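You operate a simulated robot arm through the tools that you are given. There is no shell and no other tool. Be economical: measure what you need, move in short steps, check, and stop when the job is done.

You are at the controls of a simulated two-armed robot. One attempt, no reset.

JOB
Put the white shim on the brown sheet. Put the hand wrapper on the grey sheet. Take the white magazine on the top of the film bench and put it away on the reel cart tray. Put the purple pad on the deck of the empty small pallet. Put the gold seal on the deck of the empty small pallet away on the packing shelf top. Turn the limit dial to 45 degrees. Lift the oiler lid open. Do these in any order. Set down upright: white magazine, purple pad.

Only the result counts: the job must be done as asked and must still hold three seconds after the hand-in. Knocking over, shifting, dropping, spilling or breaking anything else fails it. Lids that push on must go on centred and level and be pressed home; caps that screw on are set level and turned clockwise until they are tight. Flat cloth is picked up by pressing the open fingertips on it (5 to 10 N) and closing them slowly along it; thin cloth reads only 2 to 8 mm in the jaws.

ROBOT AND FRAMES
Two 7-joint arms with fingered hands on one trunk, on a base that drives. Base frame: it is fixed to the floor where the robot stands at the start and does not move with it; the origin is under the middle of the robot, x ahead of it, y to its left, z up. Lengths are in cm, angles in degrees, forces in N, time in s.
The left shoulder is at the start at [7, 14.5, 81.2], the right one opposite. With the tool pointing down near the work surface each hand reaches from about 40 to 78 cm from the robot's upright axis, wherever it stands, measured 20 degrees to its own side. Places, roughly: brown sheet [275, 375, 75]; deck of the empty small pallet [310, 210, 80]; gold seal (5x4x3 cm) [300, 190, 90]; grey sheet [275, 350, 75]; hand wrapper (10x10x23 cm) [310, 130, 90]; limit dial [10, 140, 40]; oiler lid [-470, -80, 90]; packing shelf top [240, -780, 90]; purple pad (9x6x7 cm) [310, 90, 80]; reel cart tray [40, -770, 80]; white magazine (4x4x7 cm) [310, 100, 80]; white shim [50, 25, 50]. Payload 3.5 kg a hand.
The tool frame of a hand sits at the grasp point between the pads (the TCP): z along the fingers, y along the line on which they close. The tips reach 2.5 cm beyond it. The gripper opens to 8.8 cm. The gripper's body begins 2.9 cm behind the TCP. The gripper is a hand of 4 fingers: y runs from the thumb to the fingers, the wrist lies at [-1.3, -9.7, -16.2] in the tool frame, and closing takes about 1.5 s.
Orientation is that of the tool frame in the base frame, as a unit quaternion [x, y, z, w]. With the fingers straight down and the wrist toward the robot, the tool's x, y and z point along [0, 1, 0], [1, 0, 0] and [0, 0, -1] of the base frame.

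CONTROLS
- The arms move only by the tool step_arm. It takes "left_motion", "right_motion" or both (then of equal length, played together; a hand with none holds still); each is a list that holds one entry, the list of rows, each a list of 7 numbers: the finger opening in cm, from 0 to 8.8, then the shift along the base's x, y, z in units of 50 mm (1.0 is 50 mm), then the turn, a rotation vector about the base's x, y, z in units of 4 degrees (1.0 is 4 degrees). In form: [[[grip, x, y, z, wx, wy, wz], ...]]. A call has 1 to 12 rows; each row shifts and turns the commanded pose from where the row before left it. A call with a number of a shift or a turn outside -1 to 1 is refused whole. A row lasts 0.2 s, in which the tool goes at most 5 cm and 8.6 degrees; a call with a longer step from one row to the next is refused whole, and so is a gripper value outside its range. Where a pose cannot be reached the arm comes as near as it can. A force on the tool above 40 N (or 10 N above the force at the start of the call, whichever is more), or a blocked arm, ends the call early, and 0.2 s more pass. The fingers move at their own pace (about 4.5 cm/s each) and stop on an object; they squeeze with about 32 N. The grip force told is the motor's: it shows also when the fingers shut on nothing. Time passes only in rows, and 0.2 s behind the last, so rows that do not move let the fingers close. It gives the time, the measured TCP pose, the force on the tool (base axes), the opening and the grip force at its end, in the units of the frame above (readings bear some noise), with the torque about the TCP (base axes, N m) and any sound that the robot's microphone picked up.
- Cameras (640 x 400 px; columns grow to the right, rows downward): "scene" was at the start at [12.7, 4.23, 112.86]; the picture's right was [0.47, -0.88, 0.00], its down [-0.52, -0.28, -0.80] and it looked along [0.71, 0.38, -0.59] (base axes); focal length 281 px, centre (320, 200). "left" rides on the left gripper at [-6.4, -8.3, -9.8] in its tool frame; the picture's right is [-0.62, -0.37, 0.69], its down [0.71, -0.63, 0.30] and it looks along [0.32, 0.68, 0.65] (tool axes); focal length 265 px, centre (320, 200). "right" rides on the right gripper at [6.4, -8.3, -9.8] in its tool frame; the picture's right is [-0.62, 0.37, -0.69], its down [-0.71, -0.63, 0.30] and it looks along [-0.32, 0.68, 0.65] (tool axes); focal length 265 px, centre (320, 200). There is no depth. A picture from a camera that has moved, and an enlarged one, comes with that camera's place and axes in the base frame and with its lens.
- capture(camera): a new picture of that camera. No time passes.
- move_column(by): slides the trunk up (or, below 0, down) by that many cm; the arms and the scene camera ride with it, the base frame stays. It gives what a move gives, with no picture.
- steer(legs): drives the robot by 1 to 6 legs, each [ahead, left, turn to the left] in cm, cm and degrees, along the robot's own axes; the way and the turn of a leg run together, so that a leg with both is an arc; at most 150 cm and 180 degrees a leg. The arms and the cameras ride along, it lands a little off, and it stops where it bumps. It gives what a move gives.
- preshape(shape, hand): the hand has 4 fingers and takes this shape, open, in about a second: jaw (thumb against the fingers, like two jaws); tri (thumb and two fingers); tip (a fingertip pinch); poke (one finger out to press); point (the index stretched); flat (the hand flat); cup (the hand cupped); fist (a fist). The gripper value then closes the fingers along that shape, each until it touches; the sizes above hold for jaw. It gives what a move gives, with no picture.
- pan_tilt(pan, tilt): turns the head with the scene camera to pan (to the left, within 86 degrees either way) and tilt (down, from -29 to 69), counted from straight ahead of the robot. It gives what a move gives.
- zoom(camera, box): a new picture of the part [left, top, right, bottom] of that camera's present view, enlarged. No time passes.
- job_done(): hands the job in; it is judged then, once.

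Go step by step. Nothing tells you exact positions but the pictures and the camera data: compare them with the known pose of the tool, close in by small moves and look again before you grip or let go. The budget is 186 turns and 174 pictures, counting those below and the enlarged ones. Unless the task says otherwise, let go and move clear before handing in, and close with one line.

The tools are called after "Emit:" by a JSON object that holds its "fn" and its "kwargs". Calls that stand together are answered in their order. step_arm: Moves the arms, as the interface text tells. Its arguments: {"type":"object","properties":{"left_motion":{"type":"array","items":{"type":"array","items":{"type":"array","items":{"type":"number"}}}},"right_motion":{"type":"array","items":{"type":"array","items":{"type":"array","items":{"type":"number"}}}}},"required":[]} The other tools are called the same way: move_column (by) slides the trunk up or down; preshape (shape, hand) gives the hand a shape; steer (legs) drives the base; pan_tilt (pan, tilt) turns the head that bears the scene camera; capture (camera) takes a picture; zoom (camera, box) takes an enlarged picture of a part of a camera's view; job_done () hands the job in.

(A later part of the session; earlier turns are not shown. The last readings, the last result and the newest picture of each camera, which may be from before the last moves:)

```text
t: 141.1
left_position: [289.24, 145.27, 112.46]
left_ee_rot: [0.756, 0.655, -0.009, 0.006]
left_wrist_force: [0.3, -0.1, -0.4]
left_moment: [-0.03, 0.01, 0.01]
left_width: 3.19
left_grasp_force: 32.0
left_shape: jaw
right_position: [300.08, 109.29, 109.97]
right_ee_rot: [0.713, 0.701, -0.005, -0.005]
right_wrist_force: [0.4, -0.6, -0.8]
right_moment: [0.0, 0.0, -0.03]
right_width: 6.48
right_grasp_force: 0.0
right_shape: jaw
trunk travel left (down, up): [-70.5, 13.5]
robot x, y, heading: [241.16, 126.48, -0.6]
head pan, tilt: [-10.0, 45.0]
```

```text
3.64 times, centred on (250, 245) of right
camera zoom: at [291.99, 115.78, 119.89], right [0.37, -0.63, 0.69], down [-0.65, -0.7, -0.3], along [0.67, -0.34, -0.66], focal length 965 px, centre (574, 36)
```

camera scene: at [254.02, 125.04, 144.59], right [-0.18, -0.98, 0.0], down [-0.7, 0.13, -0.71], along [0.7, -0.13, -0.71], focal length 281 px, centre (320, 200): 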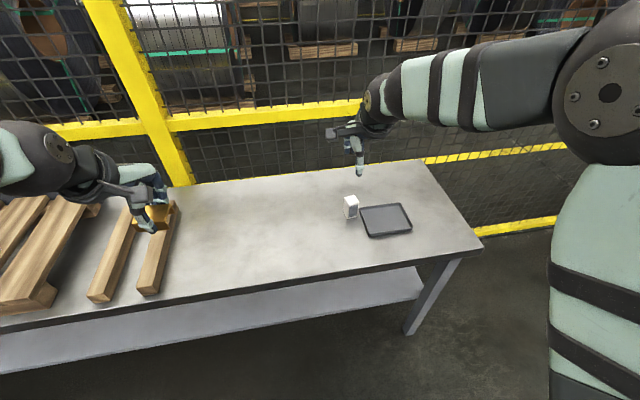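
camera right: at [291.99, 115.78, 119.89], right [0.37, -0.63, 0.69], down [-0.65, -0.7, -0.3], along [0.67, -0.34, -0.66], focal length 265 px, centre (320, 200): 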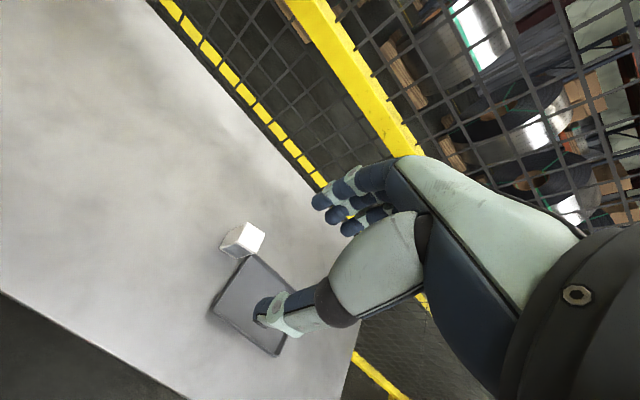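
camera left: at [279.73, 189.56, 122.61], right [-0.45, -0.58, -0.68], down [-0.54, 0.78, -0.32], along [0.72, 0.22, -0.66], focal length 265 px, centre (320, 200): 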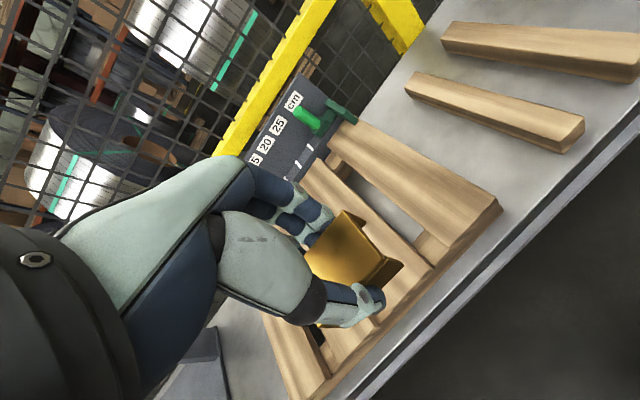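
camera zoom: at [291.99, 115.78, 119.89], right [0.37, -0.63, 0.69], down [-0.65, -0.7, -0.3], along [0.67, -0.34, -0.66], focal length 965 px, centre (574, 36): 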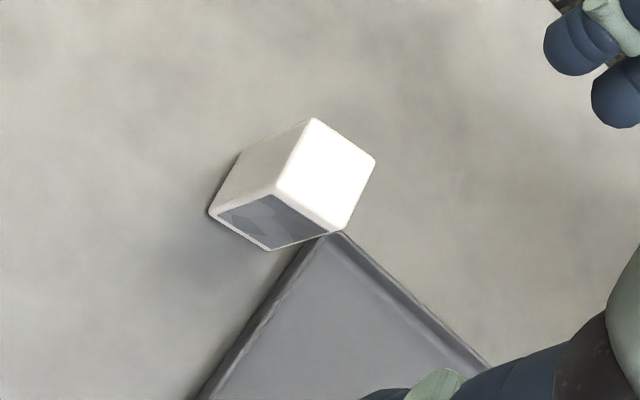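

The magazine top is centred at about (311.5, 104.6, 84.3), rotated about +9°. Moving above it.

Emit:
{"fn": "step_arm", "kwargs": {"right_motion": [[[6.5, 0.45, -0.19, -0.4, 0, 0, 0.6], [6.5, 0.45, -0.19, -0.6, 0, 0, 0.6], [6.5, 0.45, -0.19, -0.7, 0, 0, 0.6], [6.5, 0.45, -0.19, -0.7, 0, 0, 0.6], [6.5, 0.45, -0.19, -0.7, 0, 0, 0], [6.5, 0, 0, -0.6, 0, 0, 0], [6.5, 0, 0, 0, 0, 0, 0]]]}}

Emit:
{"fn": "zoom", "kwargs": {"camera": "right", "box": [180, 130, 420, 330]}}

Emit:
{"fn": "zoom", "kwargs": {"camera": "scene", "box": [310, 170, 400, 240]}}

```text
t: 142.7
left_position: [289.16, 145.19, 112.64]
left_ee_rot: [0.755, 0.655, -0.008, 0.006]
left_wrist_force: [-0.4, 0.2, -0.3]
left_moment: [-0.02, -0.01, 0.04]
left_width: 3.21
left_grasp_force: 31.5
left_shape: jaw
right_position: [311.26, 104.49, 91.51]
right_ee_rot: [0.652, 0.759, -0.005, -0.004]
right_wrist_force: [-0.8, 0.1, 0.5]
right_moment: [-0.02, -0.01, 0.01]
right_width: 6.49
right_grasp_force: 0.0
right_shape: jaw
trunk travel left (down, up): [-70.5, 13.5]
robot x, y, heading: [240.94, 126.82, -0.5]
head pan, tilt: [-10.0, 45.0]
```

```text
2.00 times, centred on (300, 230) of right
camera zoom: at [302.2, 109.52, 101.5], right [0.47, -0.56, 0.69], down [-0.52, -0.8, -0.3], along [0.72, -0.22, -0.66], focal length 531 px, centre (360, 140)
```

zoom: 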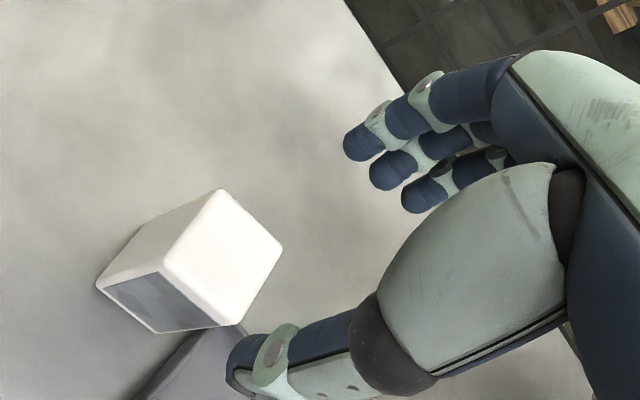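

```text
5.71 times, centred on (355, 205) of scene
camera zoom: at [253.99, 125.0, 144.59], right [-0.18, -0.98, 0.0], down [-0.7, 0.13, -0.71], along [0.7, -0.13, -0.71], focal length 1608 px, centre (120, 171)
```

zoom: 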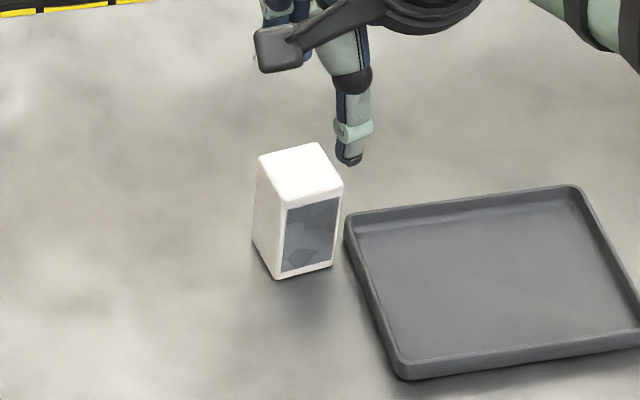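

Emit:
{"fn": "step_arm", "kwargs": {"right_motion": [[[6.5, 0.03, 0.05, -0.5, 0, 0, 0], [6.5, 0, 0, -0.6, 0, 0, 0], [6.5, 0, 0, -0.4, 0, 0, 0], [6.5, 0, 0, -0.1, 0, 0, 0], [6.5, 0, 0, 0, 0, 0, 0]]]}}

Emit:
{"fn": "zoom", "kwargs": {"camera": "right", "box": [180, 130, 420, 330]}}

```text
t: 143.9
left_position: [289.19, 145.17, 112.53]
left_ee_rot: [0.755, 0.655, -0.007, 0.006]
left_wrist_force: [0.2, 0.4, -0.1]
left_moment: [0.01, -0.01, -0.01]
left_width: 3.19
left_grasp_force: 31.6
left_shape: jaw
right_position: [311.63, 104.6, 83.42]
right_ee_rot: [0.651, 0.759, -0.006, -0.005]
right_wrist_force: [0.0, -0.3, -0.1]
right_moment: [0.0, -0.02, 0.01]
right_width: 6.47
right_grasp_force: 0.1
right_shape: jaw
trunk travel left (down, up): [-70.5, 13.5]
robot x, y, heading: [241.27, 125.72, -0.4]
head pan, tilt: [-10.0, 45.0]
```

```text
2.00 times, centred on (300, 230) of right
camera zoom: at [302.44, 109.8, 93.39], right [0.47, -0.56, 0.69], down [-0.52, -0.8, -0.3], along [0.72, -0.22, -0.66], focal length 531 px, centre (360, 140)
```

zoom: 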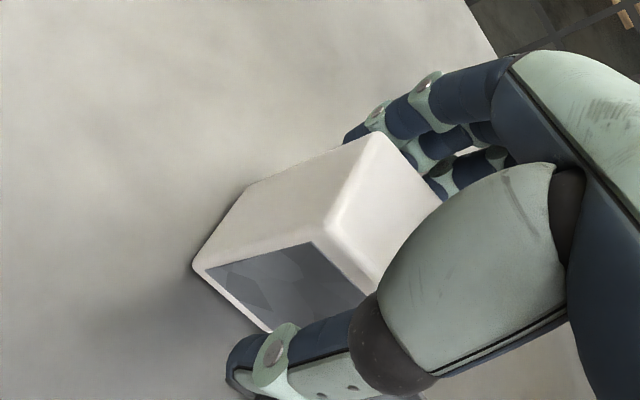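

Emit:
{"fn": "step_arm", "kwargs": {"right_motion": [[[6.5, 0, 0, -0.14, 0, 0, 0], [5, 0, 0, 0, 0, 0, 0], [4, 0, 0, 0, 0, 0, 0], [3, 0, 0, 0, 0, 0, 0], [2, 0, 0, 0, 0, 0, 0], [2, 0, 0, 0, 0, 0, 0], [2, 0, 0, 0, 0, 0, 0]]]}}

Emit:
{"fn": "step_arm", "kwargs": {"right_motion": [[[2, 0, 0, 0.2, 0, 0, 0], [2, 0, 0, 0.4, 0, 0, 0], [2, 0, 0, 0.6, 0, 0, 0], [2, 0, 0, 0.8, 0, 0, 0], [2, -0.4, 0, 0.8, 0, 0, 0], [2, -0.6, 0, 0.8, 0, 0, 0], [2, -0.6, 0, 0.8, 0, 0, 0], [2, -0.6, 0, 0.6, 0, 0, 0], [2, 0, 0, 0, 0, 0, 0]]]}}

Emit:
{"fn": "capture", "kwargs": {"camera": "right"}}

```text
t: 145.5
left_position: [289.18, 145.16, 112.47]
left_ee_rot: [0.756, 0.655, -0.008, 0.007]
left_wrist_force: [-0.8, -0.2, -0.8]
left_moment: [0.0, 0.0, 0.03]
left_width: 3.19
left_grasp_force: 31.5
left_shape: jaw
right_position: [311.47, 104.47, 82.77]
right_ee_rot: [0.651, 0.759, -0.006, -0.005]
right_wrist_force: [0.2, -0.3, 0.0]
right_moment: [-0.02, 0.02, -0.01]
right_width: 3.1
right_grasp_force: 32.1
right_shape: jaw
trunk travel left (down, up): [-70.5, 13.5]
robot x, y, heading: [241.13, 126.36, -0.5]
head pan, tilt: [-10.0, 45.0]
```

```text
t: 147.5
left_position: [289.2, 145.17, 112.52]
left_ee_rot: [0.756, 0.655, -0.008, 0.005]
left_wrist_force: [0.9, 1.4, -0.4]
left_moment: [0.01, -0.02, 0.03]
left_width: 3.19
left_grasp_force: 32.0
left_shape: jaw
right_position: [300.6, 104.48, 107.55]
right_ee_rot: [0.652, 0.758, -0.007, -0.005]
right_wrist_force: [0.9, 0.1, -1.2]
right_moment: [0.0, 0.01, -0.03]
right_width: 3.05
right_grasp_force: 32.1
right_shape: jaw
trunk travel left (down, up): [-70.5, 13.5]
robot x, y, heading: [241.3, 125.96, -0.5]
head pan, tilt: [-10.0, 45.0]
```

```text
82 pictures are left
camera right: at [291.55, 109.72, 117.63], right [0.47, -0.56, 0.69], down [-0.52, -0.8, -0.29], along [0.71, -0.22, -0.66], focal length 265 px, centre (320, 200)
```

right: 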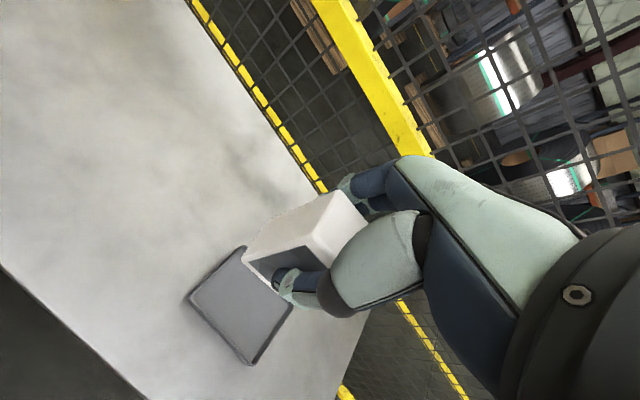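

Magazine held. Now back out of the aisle and look toward −y.

Emit:
{"fn": "steer", "kwargs": {"legs": [[-14, 0, 0], [0, -140, 0.5]]}}

Emit:
{"fn": "pan_tilt", "kwargs": {"pan": -84, "tilt": 15}}

Emit:
{"fn": "capture", "kwargs": {"camera": "scene"}}

```text
t: 155.4
left_position: [276.19, 5.92, 112.64]
left_ee_rot: [0.742, 0.67, -0.008, 0.006]
left_wrist_force: [0.0, -1.0, 0.3]
left_moment: [0.01, -0.01, 0.01]
left_width: 3.17
left_grasp_force: 32.1
left_shape: jaw
right_position: [289.04, -34.11, 107.64]
right_ee_rot: [0.636, 0.772, -0.005, -0.004]
right_wrist_force: [-0.2, -0.6, -1.5]
right_moment: [0.02, 0.0, 0.01]
right_width: 3.05
right_grasp_force: 32.0
right_shape: jaw
trunk travel left (down, up): [-70.5, 13.5]
robot x, y, heading: [228.76, -15.0, 2.1]
head pan, tilt: [-10.0, 45.0]
```

```text
t: 156.9
left_position: [276.21, 5.96, 112.55]
left_ee_rot: [0.742, 0.67, -0.008, 0.006]
left_wrist_force: [-0.5, -0.1, -0.2]
left_moment: [0.01, -0.01, 0.02]
left_width: 3.17
left_grasp_force: 32.6
left_shape: jaw
right_position: [289.08, -34.13, 107.68]
right_ee_rot: [0.636, 0.772, -0.005, -0.004]
right_wrist_force: [-0.7, 0.3, -1.9]
right_moment: [0.01, -0.01, 0.0]
right_width: 3.05
right_grasp_force: 31.9
right_shape: jaw
trunk travel left (down, up): [-70.5, 13.5]
robot x, y, heading: [228.41, -14.81, 1.9]
head pan, tilt: [-84.0, 15.0]
```

```text
81 pictures are left
camera scene: at [235.06, -23.71, 149.27], right [-0.99, -0.14, 0.0], down [-0.04, 0.26, -0.97], along [0.13, -0.96, -0.26], focal length 281 px, centre (320, 200)
```

scene: 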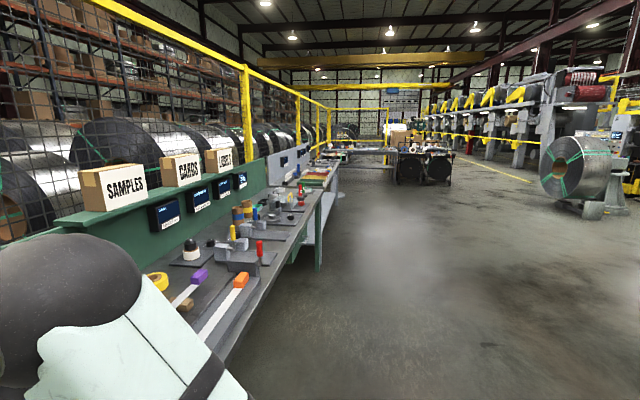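

Open corridor toward −y: green bench front at x≈275; the reel cart and packing shelf are at the far end. I'll back off, turn to face −y, and drive down at x≈200.

Emit:
{"fn": "steer", "kwargs": {"legs": [[-30, 0, 0], [0, 0, -92], [150, 0, 0], [150, 0, 0]]}}

Emit:
{"fn": "pan_tilt", "kwargs": {"pan": 0, "tilt": 20}}

Emit:
{"fn": "capture", "kwargs": {"camera": "scene"}}

```text
t: 177.0
left_position: [212.94, -367.09, 112.67]
left_ee_rot: [0.997, -0.082, -0.01, -0.001]
left_wrist_force: [0.3, 0.1, -0.9]
left_moment: [-0.03, 0.01, -0.01]
left_width: 3.16
left_grasp_force: 32.0
left_shape: jaw
right_position: [172.23, -377.65, 107.74]
right_ee_rot: [0.998, 0.066, 0.0, -0.007]
right_wrist_force: [0.2, -0.3, -1.9]
right_moment: [-0.01, 0.0, 0.01]
right_width: 3.03
right_grasp_force: 31.6
right_shape: jaw
trunk travel left (down, up): [-70.5, 13.5]
robot x, y, heading: [195.38, -318.73, -91.5]
head pan, tilt: [-84.0, 15.0]
```

```text
t: 178.6
left_position: [212.95, -367.11, 112.47]
left_ee_rot: [0.997, -0.082, -0.009, -0.002]
left_wrist_force: [0.7, -0.8, 0.5]
left_moment: [-0.03, 0.02, -0.04]
left_width: 3.16
left_grasp_force: 31.9
left_shape: jaw
right_position: [172.22, -377.72, 107.71]
right_ee_rot: [0.998, 0.066, 0.0, -0.007]
right_wrist_force: [0.6, 0.3, -0.5]
right_moment: [0.01, -0.05, 0.0]
right_width: 3.05
right_grasp_force: 32.2
right_shape: jaw
trunk travel left (down, up): [-70.5, 13.5]
robot x, y, heading: [194.98, -318.69, -91.4]
head pan, tilt: [0.0, 20.0]
```

```text
80 pictures are left
camera scene: at [194.76, -332.81, 148.45], right [-1.0, 0.03, 0.0], down [0.01, 0.34, -0.94], along [-0.03, -0.94, -0.34], focal length 281 px, centre (320, 200)
```

scene: 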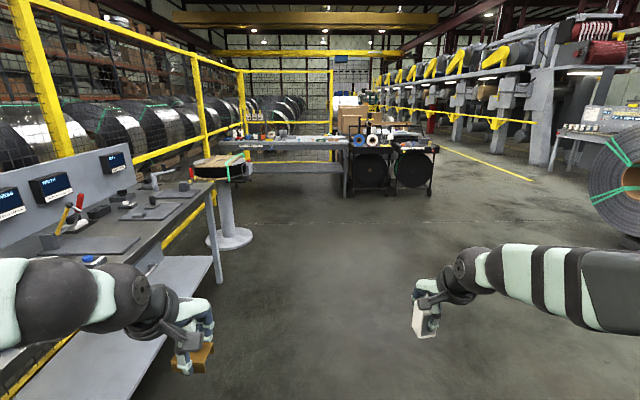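

Emit:
{"fn": "zoom", "kwargs": {"camera": "scene", "box": [190, 80, 450, 240]}}

```text
2.46 times, centred on (320, 160) of scene
camera zoom: at [194.76, -332.81, 148.45], right [-1.0, 0.03, 0.0], down [0.01, 0.34, -0.94], along [-0.03, -0.94, -0.34], focal length 692 px, centre (320, 298)
```

zoom: 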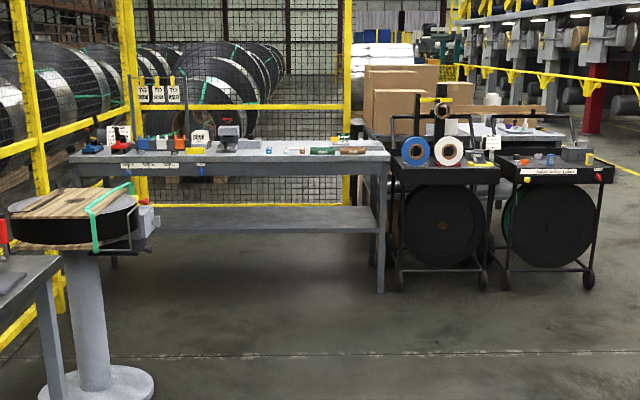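

Two reel carts with trays on top and the packing bench ("shelf") to their left. Driving on another 300 cm.

Emit:
{"fn": "steer", "kwargs": {"legs": [[150, 0, 1.4], [150, 0, 0]]}}

Emit:
{"fn": "pan_tilt", "kwargs": {"pan": -15, "tilt": 25}}

Emit:
{"fn": "capture", "kwargs": {"camera": "scene"}}

```text
t: 193.1
left_position: [213.68, -666.66, 112.62]
left_ee_rot: [0.997, -0.073, -0.009, -0.002]
left_wrist_force: [0.0, 0.2, -1.2]
left_moment: [0.01, 0.03, 0.03]
left_width: 3.13
left_grasp_force: 32.2
left_shape: jaw
right_position: [173.1, -677.87, 107.81]
right_ee_rot: [0.997, 0.075, 0.0, -0.007]
right_wrist_force: [-0.4, -0.2, -1.1]
right_moment: [0.0, -0.01, -0.03]
right_width: 3.05
right_grasp_force: 32.3
right_shape: jaw
trunk travel left (down, up): [-70.5, 13.5]
robot x, y, heading: [195.27, -618.25, -90.7]
head pan, tilt: [0.0, 20.0]
```

```text
t: 193.8
left_position: [213.84, -666.66, 112.55]
left_ee_rot: [0.997, -0.073, -0.01, -0.002]
left_wrist_force: [0.2, 0.1, 0.2]
left_moment: [-0.01, 0.02, -0.02]
left_width: 3.14
left_grasp_force: 31.6
left_shape: jaw
right_position: [173.08, -677.93, 107.68]
right_ee_rot: [0.997, 0.075, -0.001, -0.007]
right_wrist_force: [-0.4, -0.3, -2.3]
right_moment: [0.0, -0.01, 0.01]
right_width: 3.01
right_grasp_force: 32.7
right_shape: jaw
trunk travel left (down, up): [-70.5, 13.5]
robot x, y, heading: [195.14, -618.46, -90.5]
head pan, tilt: [-15.0, 25.0]
```

```text
78 pictures are left
camera scene: at [192.47, -632.22, 147.64], right [-0.96, 0.27, 0.0], down [0.11, 0.41, -0.91], along [-0.24, -0.87, -0.42], focal length 281 px, centre (320, 200)
```

scene: 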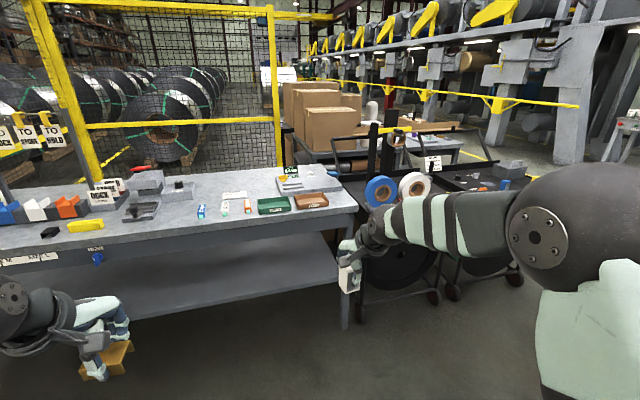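

Emit:
{"fn": "zoom", "kwargs": {"camera": "scene", "box": [0, 150, 360, 300]}}

Emit:
{"fn": "zoom", "kwargs": {"camera": "scene", "box": [340, 120, 540, 260]}}

```text
1.78 times, centred on (180, 225) of scene
camera zoom: at [192.47, -632.22, 147.64], right [-0.96, 0.27, 0.0], down [0.11, 0.41, -0.91], along [-0.24, -0.87, -0.42], focal length 500 px, centre (569, 156)
```

zoom: 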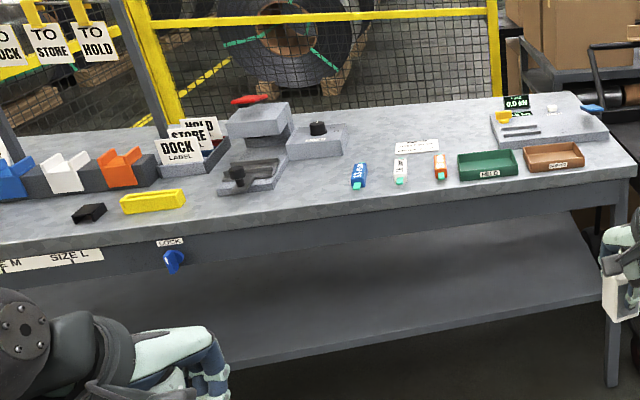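

```text
2.86 times, centred on (440, 190) of scene
camera zoom: at [192.47, -632.22, 147.64], right [-0.96, 0.27, 0.0], down [0.11, 0.41, -0.91], along [-0.24, -0.87, -0.42], focal length 804 px, centre (-23, 229)
```

zoom: 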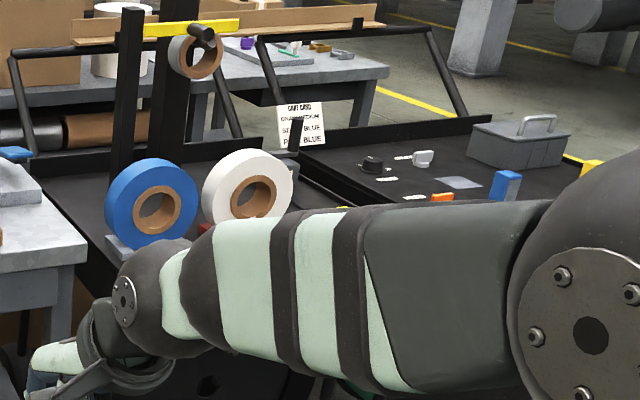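

The spot given projects onto this grey bench top; its front-centre area is free. Moving closer.

Emit:
{"fn": "steer", "kwargs": {"legs": [[60, 10, 0.5]]}}

Emit:
{"fn": "pan_tilt", "kwargs": {"pan": 20, "tilt": 45}}

Emit:
{"fn": "capture", "kwargs": {"camera": "scene"}}

Emit:
{"fn": "capture", "kwargs": {"camera": "left"}}

```text
t: 197.2
left_position: [223.96, -725.9, 112.53]
left_ee_rot: [0.998, -0.068, -0.009, -0.001]
left_wrist_force: [-0.9, -0.4, -0.8]
left_moment: [0.01, -0.02, 0.0]
left_width: 3.19
left_grasp_force: 32.6
left_shape: jaw
right_position: [183.3, -737.49, 107.69]
right_ee_rot: [0.997, 0.079, 0.0, -0.007]
right_wrist_force: [-0.8, -0.3, -1.8]
right_moment: [0.01, 0.01, 0.01]
right_width: 3.04
right_grasp_force: 31.9
right_shape: jaw
trunk travel left (down, up): [-70.5, 13.5]
robot x, y, heading: [204.77, -677.61, -89.9]
head pan, tilt: [-15.0, 25.0]
```

```text
t: 198.2
left_position: [223.92, -725.95, 112.45]
left_ee_rot: [0.998, -0.067, -0.009, -0.001]
left_wrist_force: [-0.6, -0.6, -0.9]
left_moment: [-0.02, 0.06, -0.02]
left_width: 3.16
left_grasp_force: 32.3
left_shape: jaw
right_position: [183.53, -737.61, 107.78]
right_ee_rot: [0.997, 0.08, -0.001, -0.007]
right_wrist_force: [-0.8, -0.3, -1.5]
right_moment: [-0.01, 0.02, 0.01]
right_width: 3.05
right_grasp_force: 32.1
right_shape: jaw
trunk travel left (down, up): [-70.5, 13.5]
robot x, y, heading: [204.97, -677.54, -89.9]
head pan, tilt: [20.0, 45.0]
```

```text
75 pictures are left
camera scene: at [207.55, -690.36, 144.59], right [-0.94, -0.34, 0.0], down [-0.24, 0.66, -0.71], along [0.24, -0.66, -0.71], focal length 281 px, centre (320, 200)
```

scene: 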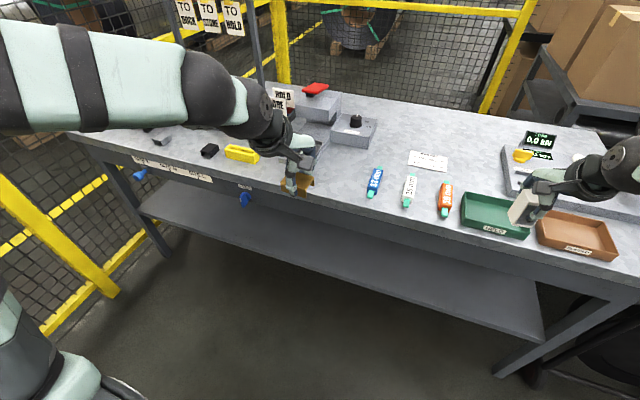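

```text
74 pictures are left
camera left: at [218.9, -716.87, 122.63], right [-0.58, 0.45, -0.68], down [0.79, 0.53, -0.32], along [0.22, -0.72, -0.66], focal length 265 px, centre (320, 200)
```

left: 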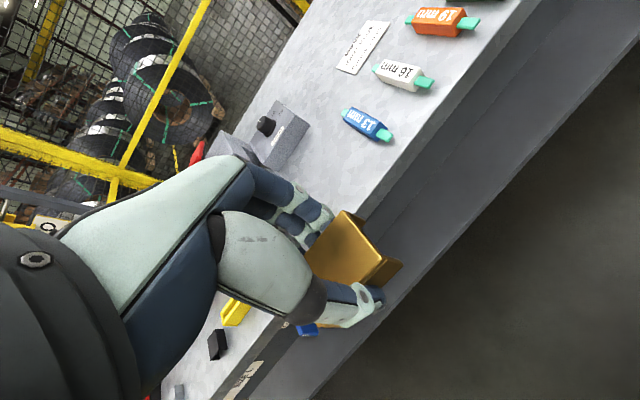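

Bench top is z≈89, front edge y≈−742. I'll go 8 cm closer and lower the seal to a free spot near (222, −752).

Emit:
{"fn": "steer", "kwargs": {"legs": [[8, 0, 0]]}}

Emit:
{"fn": "step_arm", "kwargs": {"left_motion": [[[2, -0.08, -0.6, -0.2, 0, 0, 0], [2, -0.08, -0.7, -0.4, 0, 0, 0], [2, -0.08, -0.7, -0.6, 0, 0, 0], [2, -0.08, -0.7, -0.6, 0, 0, 0], [2, -0.08, -0.6, -0.6, 0, 0, 0], [2, 0, -0.3, -0.5, 0, 0, 0], [2, 0, 0, 0, 0, 0, 0]]]}}

Emit:
{"fn": "capture", "kwargs": {"camera": "scene"}}

Emit:
{"fn": "capture", "kwargs": {"camera": "left"}}

```text
t: 199.3
left_position: [223.99, -733.49, 112.6]
left_ee_rot: [0.998, -0.069, -0.009, 0.0]
left_wrist_force: [-0.1, 0.1, 0.4]
left_moment: [-0.03, 0.03, -0.01]
left_width: 3.16
left_grasp_force: 31.7
left_shape: jaw
right_position: [183.46, -745.22, 107.8]
right_ee_rot: [0.997, 0.079, -0.001, -0.006]
right_wrist_force: [0.1, -0.2, -0.5]
right_moment: [-0.03, 0.0, -0.04]
right_width: 3.05
right_grasp_force: 32.0
right_shape: jaw
trunk travel left (down, up): [-70.5, 13.5]
robot x, y, heading: [205.07, -686.15, -89.7]
head pan, tilt: [20.0, 45.0]
```

```text
t: 200.9
left_position: [221.85, -751.76, 97.94]
left_ee_rot: [0.998, -0.067, -0.009, -0.001]
left_wrist_force: [0.3, 0.7, -0.8]
left_moment: [-0.01, 0.02, -0.01]
left_width: 3.15
left_grasp_force: 32.0
left_shape: jaw
right_position: [183.51, -745.38, 107.73]
right_ee_rot: [0.997, 0.079, 0.0, -0.006]
right_wrist_force: [0.0, 0.4, -0.7]
right_moment: [-0.03, 0.03, -0.05]
right_width: 3.05
right_grasp_force: 31.9
right_shape: jaw
trunk travel left (down, up): [-70.5, 13.5]
robot x, y, heading: [204.75, -685.37, -89.9]
head pan, tilt: [20.0, 45.0]
```

```text
73 pictures are left
camera scene: at [207.57, -698.19, 144.6], right [-0.94, -0.34, 0.0], down [-0.24, 0.66, -0.71], along [0.24, -0.66, -0.71], focal length 281 px, centre (320, 200)
```

scene: 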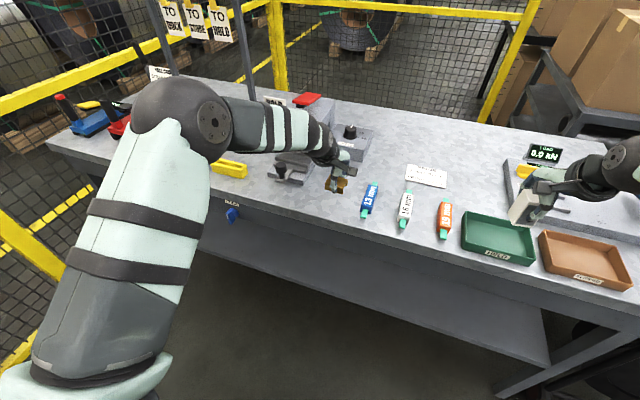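

```text
72 pictures are left
camera left: at [216.82, -742.64, 108.09], right [-0.58, 0.45, -0.68], down [0.79, 0.53, -0.32], along [0.22, -0.72, -0.66], focal length 265 px, centre (320, 200)
```

left: 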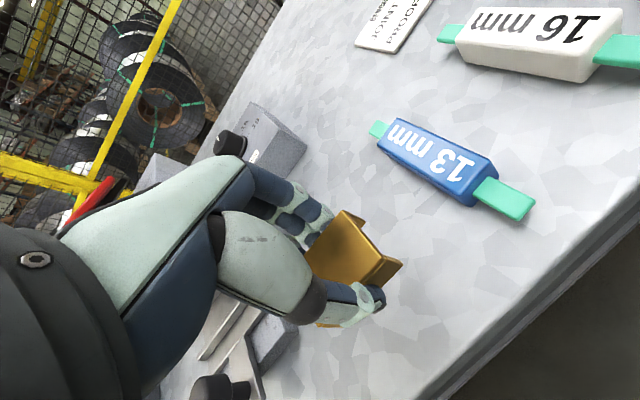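

Emit:
{"fn": "step_arm", "kwargs": {"left_motion": [[[2, 0, 0, -0.4, 0, 0, 0], [2, 0, 0, -0.4, 0, 0, 0], [2, 0, 0, 0, 0, 0, 0]]]}}

Emit:
{"fn": "step_arm", "kwargs": {"left_motion": [[[2, 0, 0, -0.1, 0, 0, 0], [2, 0, 0, 0, 0, 0, 0]]]}}

Emit:
{"fn": "step_arm", "kwargs": {"left_motion": [[[2, 0, 0, -0.1, 0, 0, 0], [2, 0, 0, 0, 0, 0, 0]]]}}

Emit:
{"fn": "zoom", "kwargs": {"camera": "left", "box": [220, 130, 460, 310]}}

```text
t: 201.7
left_position: [221.85, -751.7, 94.0]
left_ee_rot: [0.998, -0.068, -0.009, -0.001]
left_wrist_force: [0.6, -0.8, 0.3]
left_moment: [-0.01, -0.01, -0.01]
left_width: 3.14
left_grasp_force: 32.1
left_shape: jaw
right_position: [183.46, -745.47, 107.84]
right_ee_rot: [0.997, 0.079, -0.001, -0.007]
right_wrist_force: [-0.2, 0.4, -1.2]
right_moment: [-0.01, -0.01, 0.02]
right_width: 3.03
right_grasp_force: 32.0
right_shape: jaw
trunk travel left (down, up): [-70.5, 13.5]
robot x, y, heading: [204.9, -685.54, -90.0]
head pan, tilt: [20.0, 45.0]
```

```text
t: 202.3
left_position: [221.9, -751.72, 93.53]
left_ee_rot: [0.998, -0.068, -0.01, -0.003]
left_wrist_force: [0.3, 0.6, -1.3]
left_moment: [0.0, 0.02, 0.01]
left_width: 3.15
left_grasp_force: 31.8
left_shape: jaw
right_position: [183.45, -745.38, 107.68]
right_ee_rot: [0.997, 0.08, 0.0, -0.008]
right_wrist_force: [-0.5, 0.5, -1.3]
right_moment: [0.02, 0.0, 0.0]
right_width: 3.05
right_grasp_force: 32.0
right_shape: jaw
trunk travel left (down, up): [-70.5, 13.5]
robot x, y, heading: [204.94, -685.5, -89.7]
head pan, tilt: [20.0, 45.0]
```

```text
t: 202.9
left_position: [221.94, -751.64, 92.91]
left_ee_rot: [0.998, -0.068, -0.01, -0.001]
left_wrist_force: [0.2, 0.2, 0.1]
left_moment: [0.01, 0.0, 0.03]
left_width: 3.19
left_grasp_force: 31.9
left_shape: jaw
right_position: [183.56, -745.55, 107.74]
right_ee_rot: [0.997, 0.079, -0.001, -0.006]
right_wrist_force: [0.5, -0.1, -2.1]
right_moment: [-0.04, 0.03, 0.02]
right_width: 3.04
right_grasp_force: 32.1
right_shape: jaw
trunk travel left (down, up): [-70.5, 13.5]
robot x, y, heading: [204.5, -685.61, -89.8]
head pan, tilt: [20.0, 45.0]
```

```text
2.22 times, centred on (340, 220) of left
camera zoom: at [216.95, -742.67, 103.1], right [-0.58, 0.45, -0.68], down [0.79, 0.53, -0.32], along [0.22, -0.72, -0.66], focal length 590 px, centre (276, 156)
```

zoom: 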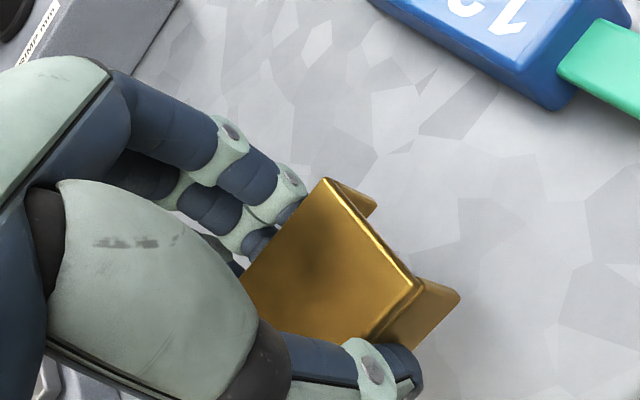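

Emit:
{"fn": "step_arm", "kwargs": {"left_motion": [[[2, 0, 0, -0.1, 0, 0, 0], [2, 0, 0, 0, 0, 0, 0]]]}}

Emit:
{"fn": "step_arm", "kwargs": {"left_motion": [[[2, 0, 0, -0.08, 0, 0, 0], [2, 0, 0, 0, 0, 0, 0]]]}}

Emit:
{"fn": "step_arm", "kwargs": {"left_motion": [[[2, 0, 0, -0.08, 0, 0, 0], [2, 0, 0, 0, 0, 0, 0]]]}}

```text
t: 203.5
left_position: [222.02, -751.71, 92.42]
left_ee_rot: [0.998, -0.067, -0.01, -0.001]
left_wrist_force: [-0.5, 0.6, -1.0]
left_moment: [-0.02, 0.01, -0.02]
left_width: 3.16
left_grasp_force: 32.4
left_shape: jaw
right_position: [183.47, -745.4, 107.75]
right_ee_rot: [0.997, 0.08, -0.001, -0.008]
right_wrist_force: [1.3, -1.0, -1.2]
right_moment: [-0.01, 0.0, 0.0]
right_width: 3.02
right_grasp_force: 31.8
right_shape: jaw
trunk travel left (down, up): [-70.5, 13.5]
robot x, y, heading: [204.78, -685.47, -89.9]
head pan, tilt: [20.0, 45.0]
```

```text
t: 204.1
left_position: [222.01, -751.73, 92.08]
left_ee_rot: [0.998, -0.068, -0.009, -0.001]
left_wrist_force: [0.3, 0.4, -0.3]
left_moment: [-0.02, -0.02, -0.02]
left_width: 3.16
left_grasp_force: 32.0
left_shape: jaw
right_position: [183.43, -745.45, 107.72]
right_ee_rot: [0.997, 0.079, 0.0, -0.007]
right_wrist_force: [-0.2, -0.5, -2.2]
right_moment: [-0.04, 0.03, 0.03]
right_width: 3.04
right_grasp_force: 32.4
right_shape: jaw
trunk travel left (down, up): [-70.5, 13.5]
robot x, y, heading: [205.05, -685.83, -89.8]
head pan, tilt: [20.0, 45.0]
```

```text
t: 204.7
left_position: [221.97, -751.64, 91.69]
left_ee_rot: [0.998, -0.068, -0.009, -0.002]
left_wrist_force: [-0.1, 0.2, -0.6]
left_moment: [0.0, -0.03, -0.01]
left_width: 3.16
left_grasp_force: 32.4
left_shape: jaw
right_position: [183.59, -745.36, 107.67]
right_ee_rot: [0.997, 0.08, 0.0, -0.007]
right_wrist_force: [0.1, 0.2, -2.2]
right_moment: [0.04, 0.0, 0.0]
right_width: 3.01
right_grasp_force: 32.6
right_shape: jaw
trunk travel left (down, up): [-70.5, 13.5]
robot x, y, heading: [204.44, -685.78, -89.9]
head pan, tilt: [20.0, 45.0]
```

Emit:
{"fn": "step_arm", "kwargs": {"left_motion": [[[2, 0, 0, -0.08, 0, 0, 0], [2, 0, 0, 0, 0, 0, 0]]]}}

Emit:
{"fn": "step_arm", "kwargs": {"left_motion": [[[2, 0, 0, -0.08, 0, 0, 0], [2, 0, 0, 0, 0, 0, 0]]]}}

Emit:
{"fn": "step_arm", "kwargs": {"left_motion": [[[2, 0, 0, -0.08, 0, 0, 0], [2, 0, 0, 0, 0, 0, 0]]]}}

Emit:
{"fn": "zoom", "kwargs": {"camera": "left", "box": [220, 130, 460, 310]}}

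```text
t: 205.3
left_position: [222.0, -751.82, 91.34]
left_ee_rot: [0.998, -0.069, -0.01, -0.001]
left_wrist_force: [0.7, 0.0, 0.0]
left_moment: [-0.01, -0.02, 0.03]
left_width: 3.14
left_grasp_force: 31.5
left_shape: jaw
right_position: [183.51, -745.33, 107.66]
right_ee_rot: [0.997, 0.079, 0.0, -0.006]
right_wrist_force: [0.5, 0.5, -1.3]
right_moment: [-0.02, -0.01, 0.0]
right_width: 3.03
right_grasp_force: 32.1
right_shape: jaw
trunk travel left (down, up): [-70.5, 13.5]
robot x, y, heading: [204.88, -685.57, -89.9]
head pan, tilt: [20.0, 45.0]
```

```text
t: 205.9
left_position: [221.98, -751.66, 91.0]
left_ee_rot: [0.998, -0.067, -0.01, -0.002]
left_wrist_force: [-0.1, -0.7, -1.3]
left_moment: [0.0, 0.01, 0.02]
left_width: 3.15
left_grasp_force: 31.9
left_shape: jaw
right_position: [183.36, -745.42, 107.64]
right_ee_rot: [0.997, 0.079, -0.001, -0.008]
right_wrist_force: [0.3, -0.6, -1.8]
right_moment: [0.02, 0.04, 0.0]
right_width: 3.02
right_grasp_force: 32.0
right_shape: jaw
trunk travel left (down, up): [-70.5, 13.5]
robot x, y, heading: [204.74, -685.63, -90.0]
head pan, tilt: [20.0, 45.0]
```

```text
t: 206.5
left_position: [221.94, -751.6, 90.71]
left_ee_rot: [0.998, -0.068, -0.01, 0.0]
left_wrist_force: [0.5, -0.5, 8.0]
left_moment: [0.18, 0.02, -0.02]
left_width: 3.15
left_grasp_force: 31.6
left_shape: jaw
right_position: [183.49, -745.23, 107.73]
right_ee_rot: [0.997, 0.079, -0.001, -0.006]
right_wrist_force: [0.8, -0.4, -0.8]
right_moment: [-0.04, 0.0, 0.0]
right_width: 3.02
right_grasp_force: 31.7
right_shape: jaw
trunk travel left (down, up): [-70.5, 13.5]
robot x, y, heading: [204.78, -685.93, -89.7]
head pan, tilt: [20.0, 45.0]
```

```text
2.22 times, centred on (340, 220) of left
camera zoom: at [216.91, -742.66, 100.79], right [-0.58, 0.45, -0.68], down [0.79, 0.53, -0.32], along [0.22, -0.72, -0.66], focal length 590 px, centre (276, 156)
```

zoom: 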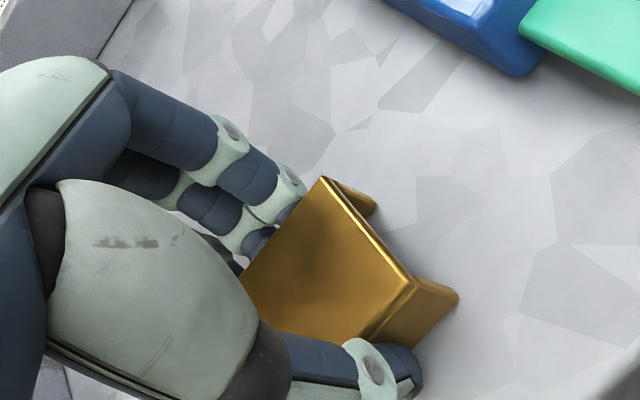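

Contact. Releasing and rising.

Emit:
{"fn": "step_arm", "kwargs": {"left_motion": [[[2, 0, 0, -0.03, 0, 0, 0], [3.6, 0, 0, 0, 0, 0, 0], [4.5, 0, 0, 0, 0, 0, 0], [5.8, 0, 0, 0, 0, 0, 0], [5.8, 0, 0, 0, 0, 0, 0], [5.8, 0, 0, 0.1, 0, 0, 0], [5.8, 0, 0, 0.4, 0, 0, 0], [5.8, 0, 0, 0.7, 0, 0, 0], [5.8, 0, 0, 0.8, 0, 0, 0], [5.8, 0, 0.3, 0.8, 0, 0, 0], [5.8, 0, 0.6, 0.8, 0, 0, 0], [5.8, 0, 0.7, 0.6, 0, 0, 0]]]}}

Emit:
{"fn": "zoom", "kwargs": {"camera": "scene", "box": [240, 110, 440, 240]}}

```text
t: 209.1
left_position: [221.95, -743.39, 111.53]
left_ee_rot: [0.998, -0.068, -0.01, 0.001]
left_wrist_force: [-0.3, 0.3, -0.2]
left_moment: [0.02, 0.0, -0.02]
left_width: 5.76
left_grasp_force: 0.1
left_shape: jaw
right_position: [183.4, -745.21, 107.8]
right_ee_rot: [0.997, 0.079, -0.001, -0.007]
right_wrist_force: [0.7, 1.0, -1.1]
right_moment: [-0.01, 0.0, -0.03]
right_width: 3.03
right_grasp_force: 31.9
right_shape: jaw
trunk travel left (down, up): [-70.5, 13.5]
robot x, y, heading: [204.76, -685.12, -89.9]
head pan, tilt: [20.0, 45.0]
```

```text
3.08 times, centred on (340, 175) of scene
camera zoom: at [207.54, -698.0, 144.61], right [-0.94, -0.34, 0.0], down [-0.24, 0.66, -0.71], along [0.24, -0.67, -0.71], focal length 866 px, centre (258, 277)
```

zoom: 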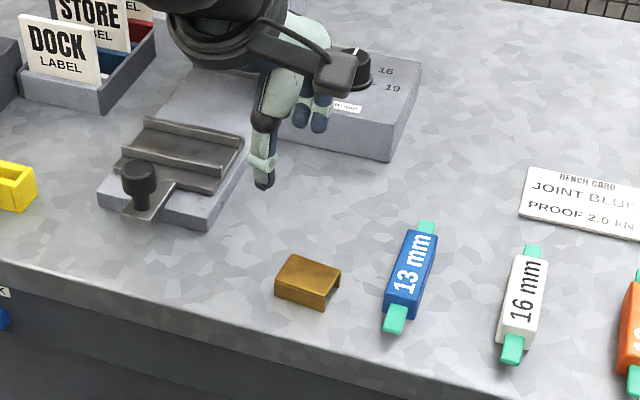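

The gold seal is on the bench top. Now backing off and strafing right to the carts.

Emit:
{"fn": "steer", "kwargs": {"legs": [[-35, 0, 0], [0, -140, 0]]}}

Emit:
{"fn": "pan_tilt", "kwargs": {"pan": 5, "tilt": 35}}

Emit:
{"fn": "capture", "kwargs": {"camera": "scene"}}

```text
t: 217.8
left_position: [82.22, -707.52, 111.17]
left_ee_rot: [0.996, -0.084, -0.009, -0.001]
left_wrist_force: [-0.2, 0.3, 0.1]
left_moment: [-0.02, -0.01, 0.0]
left_width: 5.77
left_grasp_force: 0.1
left_shape: jaw
right_position: [43.6, -708.22, 107.76]
right_ee_rot: [0.998, 0.063, 0.0, -0.007]
right_wrist_force: [0.5, 0.3, -2.0]
right_moment: [0.02, 0.03, 0.0]
right_width: 3.05
right_grasp_force: 31.5
right_shape: jaw
trunk travel left (down, up): [-70.5, 13.5]
robot x, y, heading: [67.06, -649.16, -91.8]
head pan, tilt: [20.0, 45.0]
```

```text
t: 218.6
left_position: [82.1, -707.7, 111.26]
left_ee_rot: [0.996, -0.084, -0.009, -0.003]
left_wrist_force: [0.0, 0.0, 0.3]
left_moment: [0.01, 0.0, -0.02]
left_width: 5.79
left_grasp_force: 0.1
left_shape: jaw
right_position: [43.6, -708.17, 107.64]
right_ee_rot: [0.998, 0.063, -0.001, -0.007]
right_wrist_force: [-0.1, 0.4, -1.6]
right_moment: [0.02, -0.02, 0.03]
right_width: 3.02
right_grasp_force: 32.0
right_shape: jaw
trunk travel left (down, up): [-70.5, 13.5]
robot x, y, heading: [66.72, -648.99, -91.9]
head pan, tilt: [5.0, 35.0]
```

```text
68 pictures are left
camera scene: at [67.24, -662.92, 146.06], right [-1.0, -0.06, 0.0], down [-0.03, 0.57, -0.82], along [0.05, -0.82, -0.57], focal length 281 px, centre (320, 200)
```

scene: 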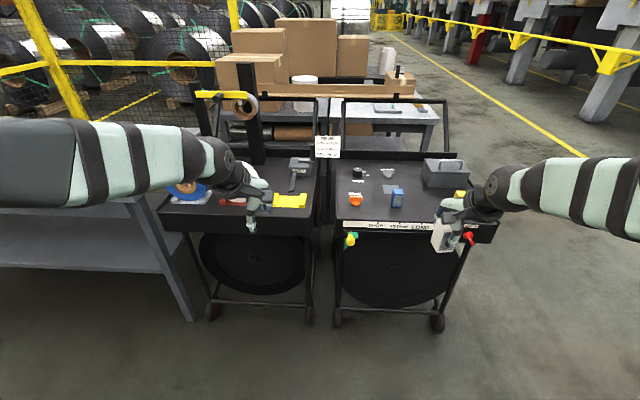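

Emit:
{"fn": "zoom", "kwargs": {"camera": "scene", "box": [300, 130, 500, 260]}}

Emit:
{"fn": "zoom", "kwargs": {"camera": "scene", "box": [150, 130, 350, 260]}}

```text
3.08 times, centred on (400, 195) of scene
camera zoom: at [67.24, -662.92, 146.06], right [-1.0, -0.06, 0.0], down [-0.03, 0.57, -0.82], along [0.05, -0.82, -0.57], focal length 866 px, centre (74, 215)
```

zoom: 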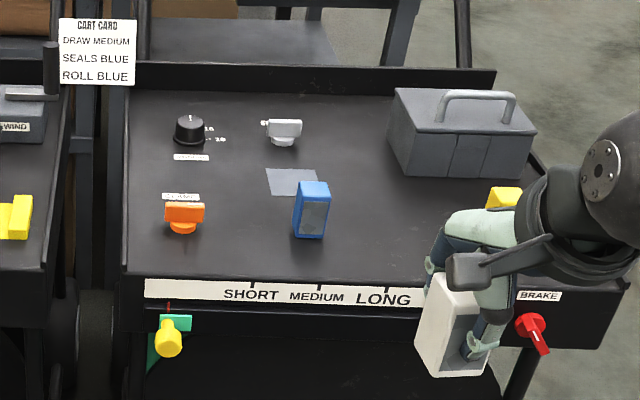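

```text
3.08 times, centred on (250, 195) of scene
camera zoom: at [67.24, -662.92, 146.06], right [-1.0, -0.06, 0.0], down [-0.03, 0.57, -0.82], along [0.05, -0.82, -0.57], focal length 866 px, centre (535, 215)
```

zoom: 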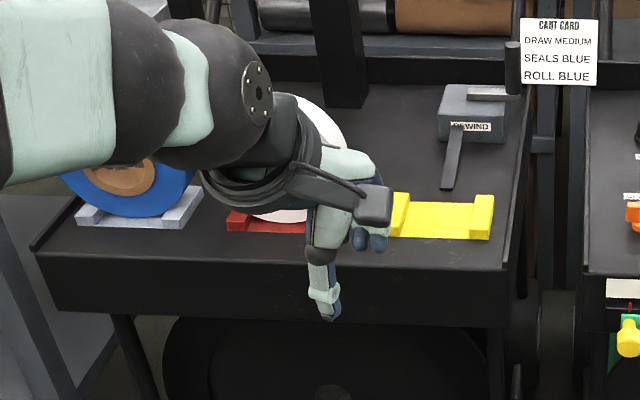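

The right-hand cart's tray (centre about (38, −768)) has free room right of the blue magazine, near (33.5, −761). Moving up to it.

Emit:
{"fn": "steer", "kwargs": {"legs": [[44, -13, 1.8]]}}

Emit:
{"fn": "pan_tilt", "kwargs": {"pan": -10, "tilt": 45}}

Emit:
{"fn": "capture", "kwargs": {"camera": "scene"}}

Emit:
{"fn": "capture", "kwargs": {"camera": "right"}}

```text
t: 221.3
left_position: [70.9, -750.76, 111.35]
left_ee_rot: [0.998, -0.066, -0.01, 0.0]
left_wrist_force: [-0.1, 0.4, -0.1]
left_moment: [0.02, -0.02, -0.03]
left_width: 5.77
left_grasp_force: 0.1
left_shape: jaw
right_position: [32.6, -752.58, 107.82]
right_ee_rot: [0.997, 0.082, 0.0, -0.005]
right_wrist_force: [0.3, -0.2, -2.2]
right_moment: [-0.02, -0.02, 0.0]
right_width: 3.01
right_grasp_force: 32.1
right_shape: jaw
trunk travel left (down, up): [-70.5, 13.5]
robot x, y, heading: [53.59, -692.33, -89.6]
head pan, tilt: [5.0, 35.0]
```

```text
t: 222.1
left_position: [70.94, -750.84, 111.26]
left_ee_rot: [0.998, -0.066, -0.009, -0.002]
left_wrist_force: [-0.2, 0.2, 0.4]
left_moment: [-0.03, -0.01, 0.03]
left_width: 5.81
left_grasp_force: 0.0
left_shape: jaw
right_position: [32.47, -752.71, 107.65]
right_ee_rot: [0.997, 0.082, 0.0, -0.007]
right_wrist_force: [0.1, 0.3, -1.5]
right_moment: [-0.01, 0.02, -0.02]
right_width: 3.02
right_grasp_force: 31.8
right_shape: jaw
trunk travel left (down, up): [-70.5, 13.5]
robot x, y, heading: [53.53, -692.71, -89.6]
head pan, tilt: [-10.0, 45.0]
```

```text
65 pictures are left
camera scene: at [52.2, -705.97, 144.58], right [-0.99, 0.17, 0.0], down [0.12, 0.7, -0.71], along [-0.12, -0.7, -0.71], focal length 281 px, centre (320, 200)
```

scene: 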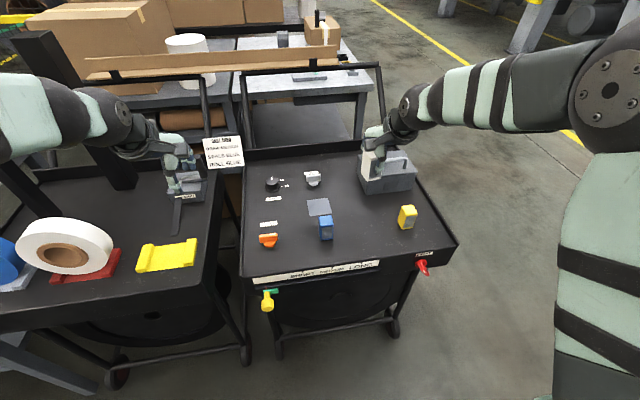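

```text
64 pictures are left
camera right: at [37.49, -743.64, 117.66], right [-0.55, -0.47, 0.69], down [-0.81, 0.51, -0.3], along [-0.21, -0.72, -0.66], focal length 265 px, centre (320, 200)
```

right: 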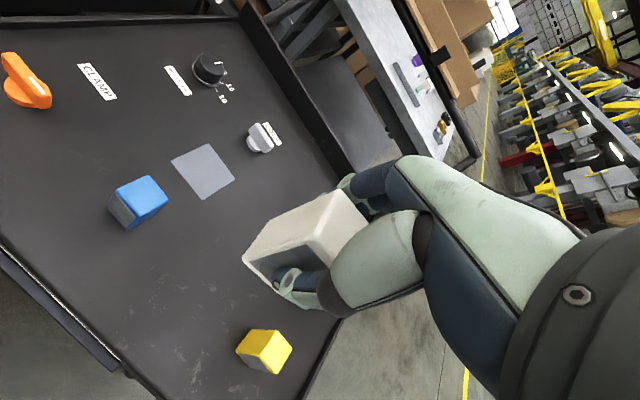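

Tray surface z≈80.7; free spot at (32, −757) between the blue and yellow magazines. Lowering there.

Emit:
{"fn": "step_arm", "kwargs": {"right_motion": [[[2, -0.05, -0.45, -0.3, 0, 0, 0], [2, -0.05, -0.45, -0.5, 0, 0, 0], [2, 0, 0, -0.7, 0, 0, 0], [2, 0, 0, -0.7, 0, 0, 0], [2, 0, 0, -0.7, 0, 0, 0], [2, 0, 0, -0.5, 0, 0, 0], [2, 0, 0, 0, 0, 0, 0]]]}}

Emit:
{"fn": "zoom", "kwargs": {"camera": "scene", "box": [240, 140, 460, 280]}}

Emit:
{"fn": "capture", "kwargs": {"camera": "right"}}

```text
t: 223.7
left_position: [70.88, -750.81, 111.26]
left_ee_rot: [0.998, -0.065, -0.009, -0.002]
left_wrist_force: [0.0, -0.3, -0.8]
left_moment: [0.04, -0.01, -0.02]
left_width: 5.78
left_grasp_force: 0.1
left_shape: jaw
right_position: [32.21, -757.53, 90.6]
right_ee_rot: [0.997, 0.082, -0.001, -0.008]
right_wrist_force: [0.1, -0.1, -1.3]
right_moment: [0.02, 0.01, 0.01]
right_width: 3.0
right_grasp_force: 32.2
right_shape: jaw
trunk travel left (down, up): [-70.5, 13.5]
robot x, y, heading: [53.78, -693.04, -89.6]
head pan, tilt: [-10.0, 45.0]
```

```text
2.86 times, centred on (350, 210) of scene
camera zoom: at [52.22, -705.9, 144.59], right [-0.99, 0.17, 0.0], down [0.12, 0.7, -0.71], along [-0.12, -0.7, -0.71], focal length 804 px, centre (234, 171)
```

zoom: 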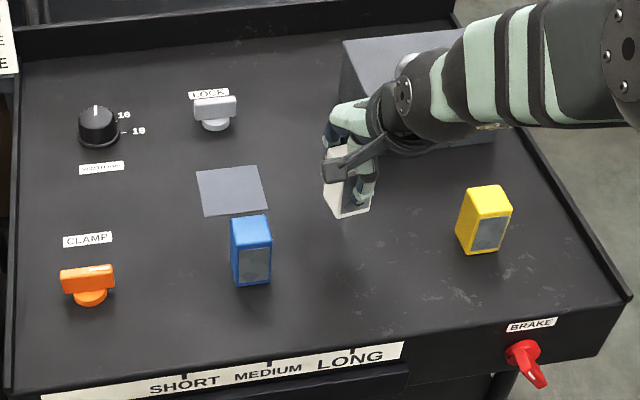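

```text
62 pictures are left
camera right: at [37.16, -748.31, 100.57], right [-0.55, -0.47, 0.69], down [-0.81, 0.51, -0.3], along [-0.21, -0.72, -0.66], focal length 265 px, centre (320, 200)
```

right: 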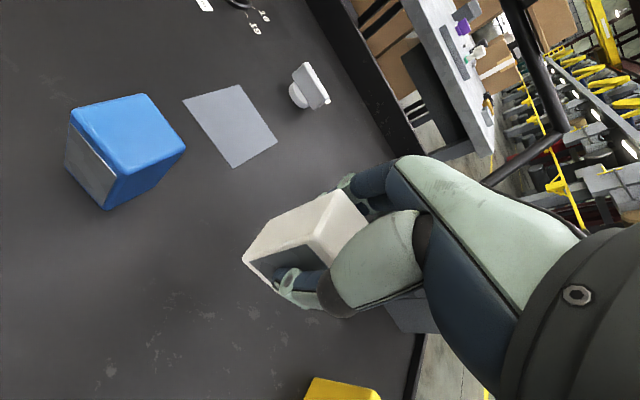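

Emit:
{"fn": "step_arm", "kwargs": {"right_motion": [[[2, 0, 0, -0.3, 0, 0, 0], [2, 0, 0, -0.3, 0, 0, 0], [2, 0, 0, 0, 0, 0, 0]]]}}

Emit:
{"fn": "step_arm", "kwargs": {"right_motion": [[[2, 0, 0, -0.1, 0, 0, 0], [2, 0, 0, 0, 0, 0, 0]]]}}

Emit:
{"fn": "step_arm", "kwargs": {"right_motion": [[[2, 0, 0, -0.1, 0, 0, 0], [2, 0, 0, 0, 0, 0, 0]]]}}

Emit:
{"fn": "step_arm", "kwargs": {"right_motion": [[[2, 0, 0, -0.08, 0, 0, 0], [2, 0, 0, 0, 0, 0, 0]]]}}

```text
t: 224.5
left_position: [70.9, -750.67, 111.37]
left_ee_rot: [0.998, -0.065, -0.009, -0.001]
left_wrist_force: [-0.8, 0.1, 0.3]
left_moment: [0.01, -0.03, -0.01]
left_width: 5.82
left_grasp_force: 0.0
left_shape: jaw
right_position: [32.17, -757.51, 87.7]
right_ee_rot: [0.997, 0.082, -0.001, -0.006]
right_wrist_force: [0.6, 0.1, -2.0]
right_moment: [0.04, -0.02, 0.01]
right_width: 3.03
right_grasp_force: 32.5
right_shape: jaw
trunk travel left (down, up): [-70.5, 13.5]
robot x, y, heading: [53.82, -692.57, -89.8]
head pan, tilt: [-10.0, 45.0]
```

```text
t: 225.1
left_position: [70.98, -750.77, 111.28]
left_ee_rot: [0.998, -0.066, -0.01, -0.002]
left_wrist_force: [0.5, 0.0, 0.6]
left_moment: [-0.02, 0.01, 0.0]
left_width: 5.79
left_grasp_force: 0.1
left_shape: jaw
right_position: [32.07, -757.36, 87.08]
right_ee_rot: [0.997, 0.081, 0.0, -0.007]
right_wrist_force: [0.1, 0.4, -0.8]
right_moment: [0.0, -0.05, -0.03]
right_width: 3.03
right_grasp_force: 31.8
right_shape: jaw
trunk travel left (down, up): [-70.5, 13.5]
robot x, y, heading: [53.46, -692.77, -89.6]
head pan, tilt: [-10.0, 45.0]
```

```text
t: 225.7
left_position: [70.81, -750.75, 111.25]
left_ee_rot: [0.998, -0.065, -0.01, -0.002]
left_wrist_force: [-0.1, 0.2, -0.3]
left_moment: [0.0, -0.06, 0.0]
left_width: 5.79
left_grasp_force: 0.0
left_shape: jaw
right_position: [31.96, -757.44, 86.6]
right_ee_rot: [0.997, 0.082, -0.001, -0.007]
right_wrist_force: [-0.3, -0.2, -1.4]
right_moment: [0.01, 0.0, -0.02]
right_width: 3.02
right_grasp_force: 31.9
right_shape: jaw
trunk travel left (down, up): [-70.5, 13.5]
robot x, y, heading: [53.66, -692.81, -89.8]
head pan, tilt: [-10.0, 45.0]
```

```text
t: 226.3
left_position: [70.88, -750.77, 111.34]
left_ee_rot: [0.998, -0.066, -0.01, -0.001]
left_wrist_force: [0.0, 0.0, 0.0]
left_moment: [0.03, 0.02, -0.03]
left_width: 5.77
left_grasp_force: 0.0
left_shape: jaw
right_position: [32.13, -757.36, 86.33]
right_ee_rot: [0.997, 0.082, -0.001, -0.007]
right_wrist_force: [0.6, 0.8, -1.4]
right_moment: [0.0, -0.02, 0.01]
right_width: 3.04
right_grasp_force: 31.5
right_shape: jaw
trunk travel left (down, up): [-70.5, 13.5]
robot x, y, heading: [53.64, -693.23, -89.7]
head pan, tilt: [-10.0, 45.0]
```

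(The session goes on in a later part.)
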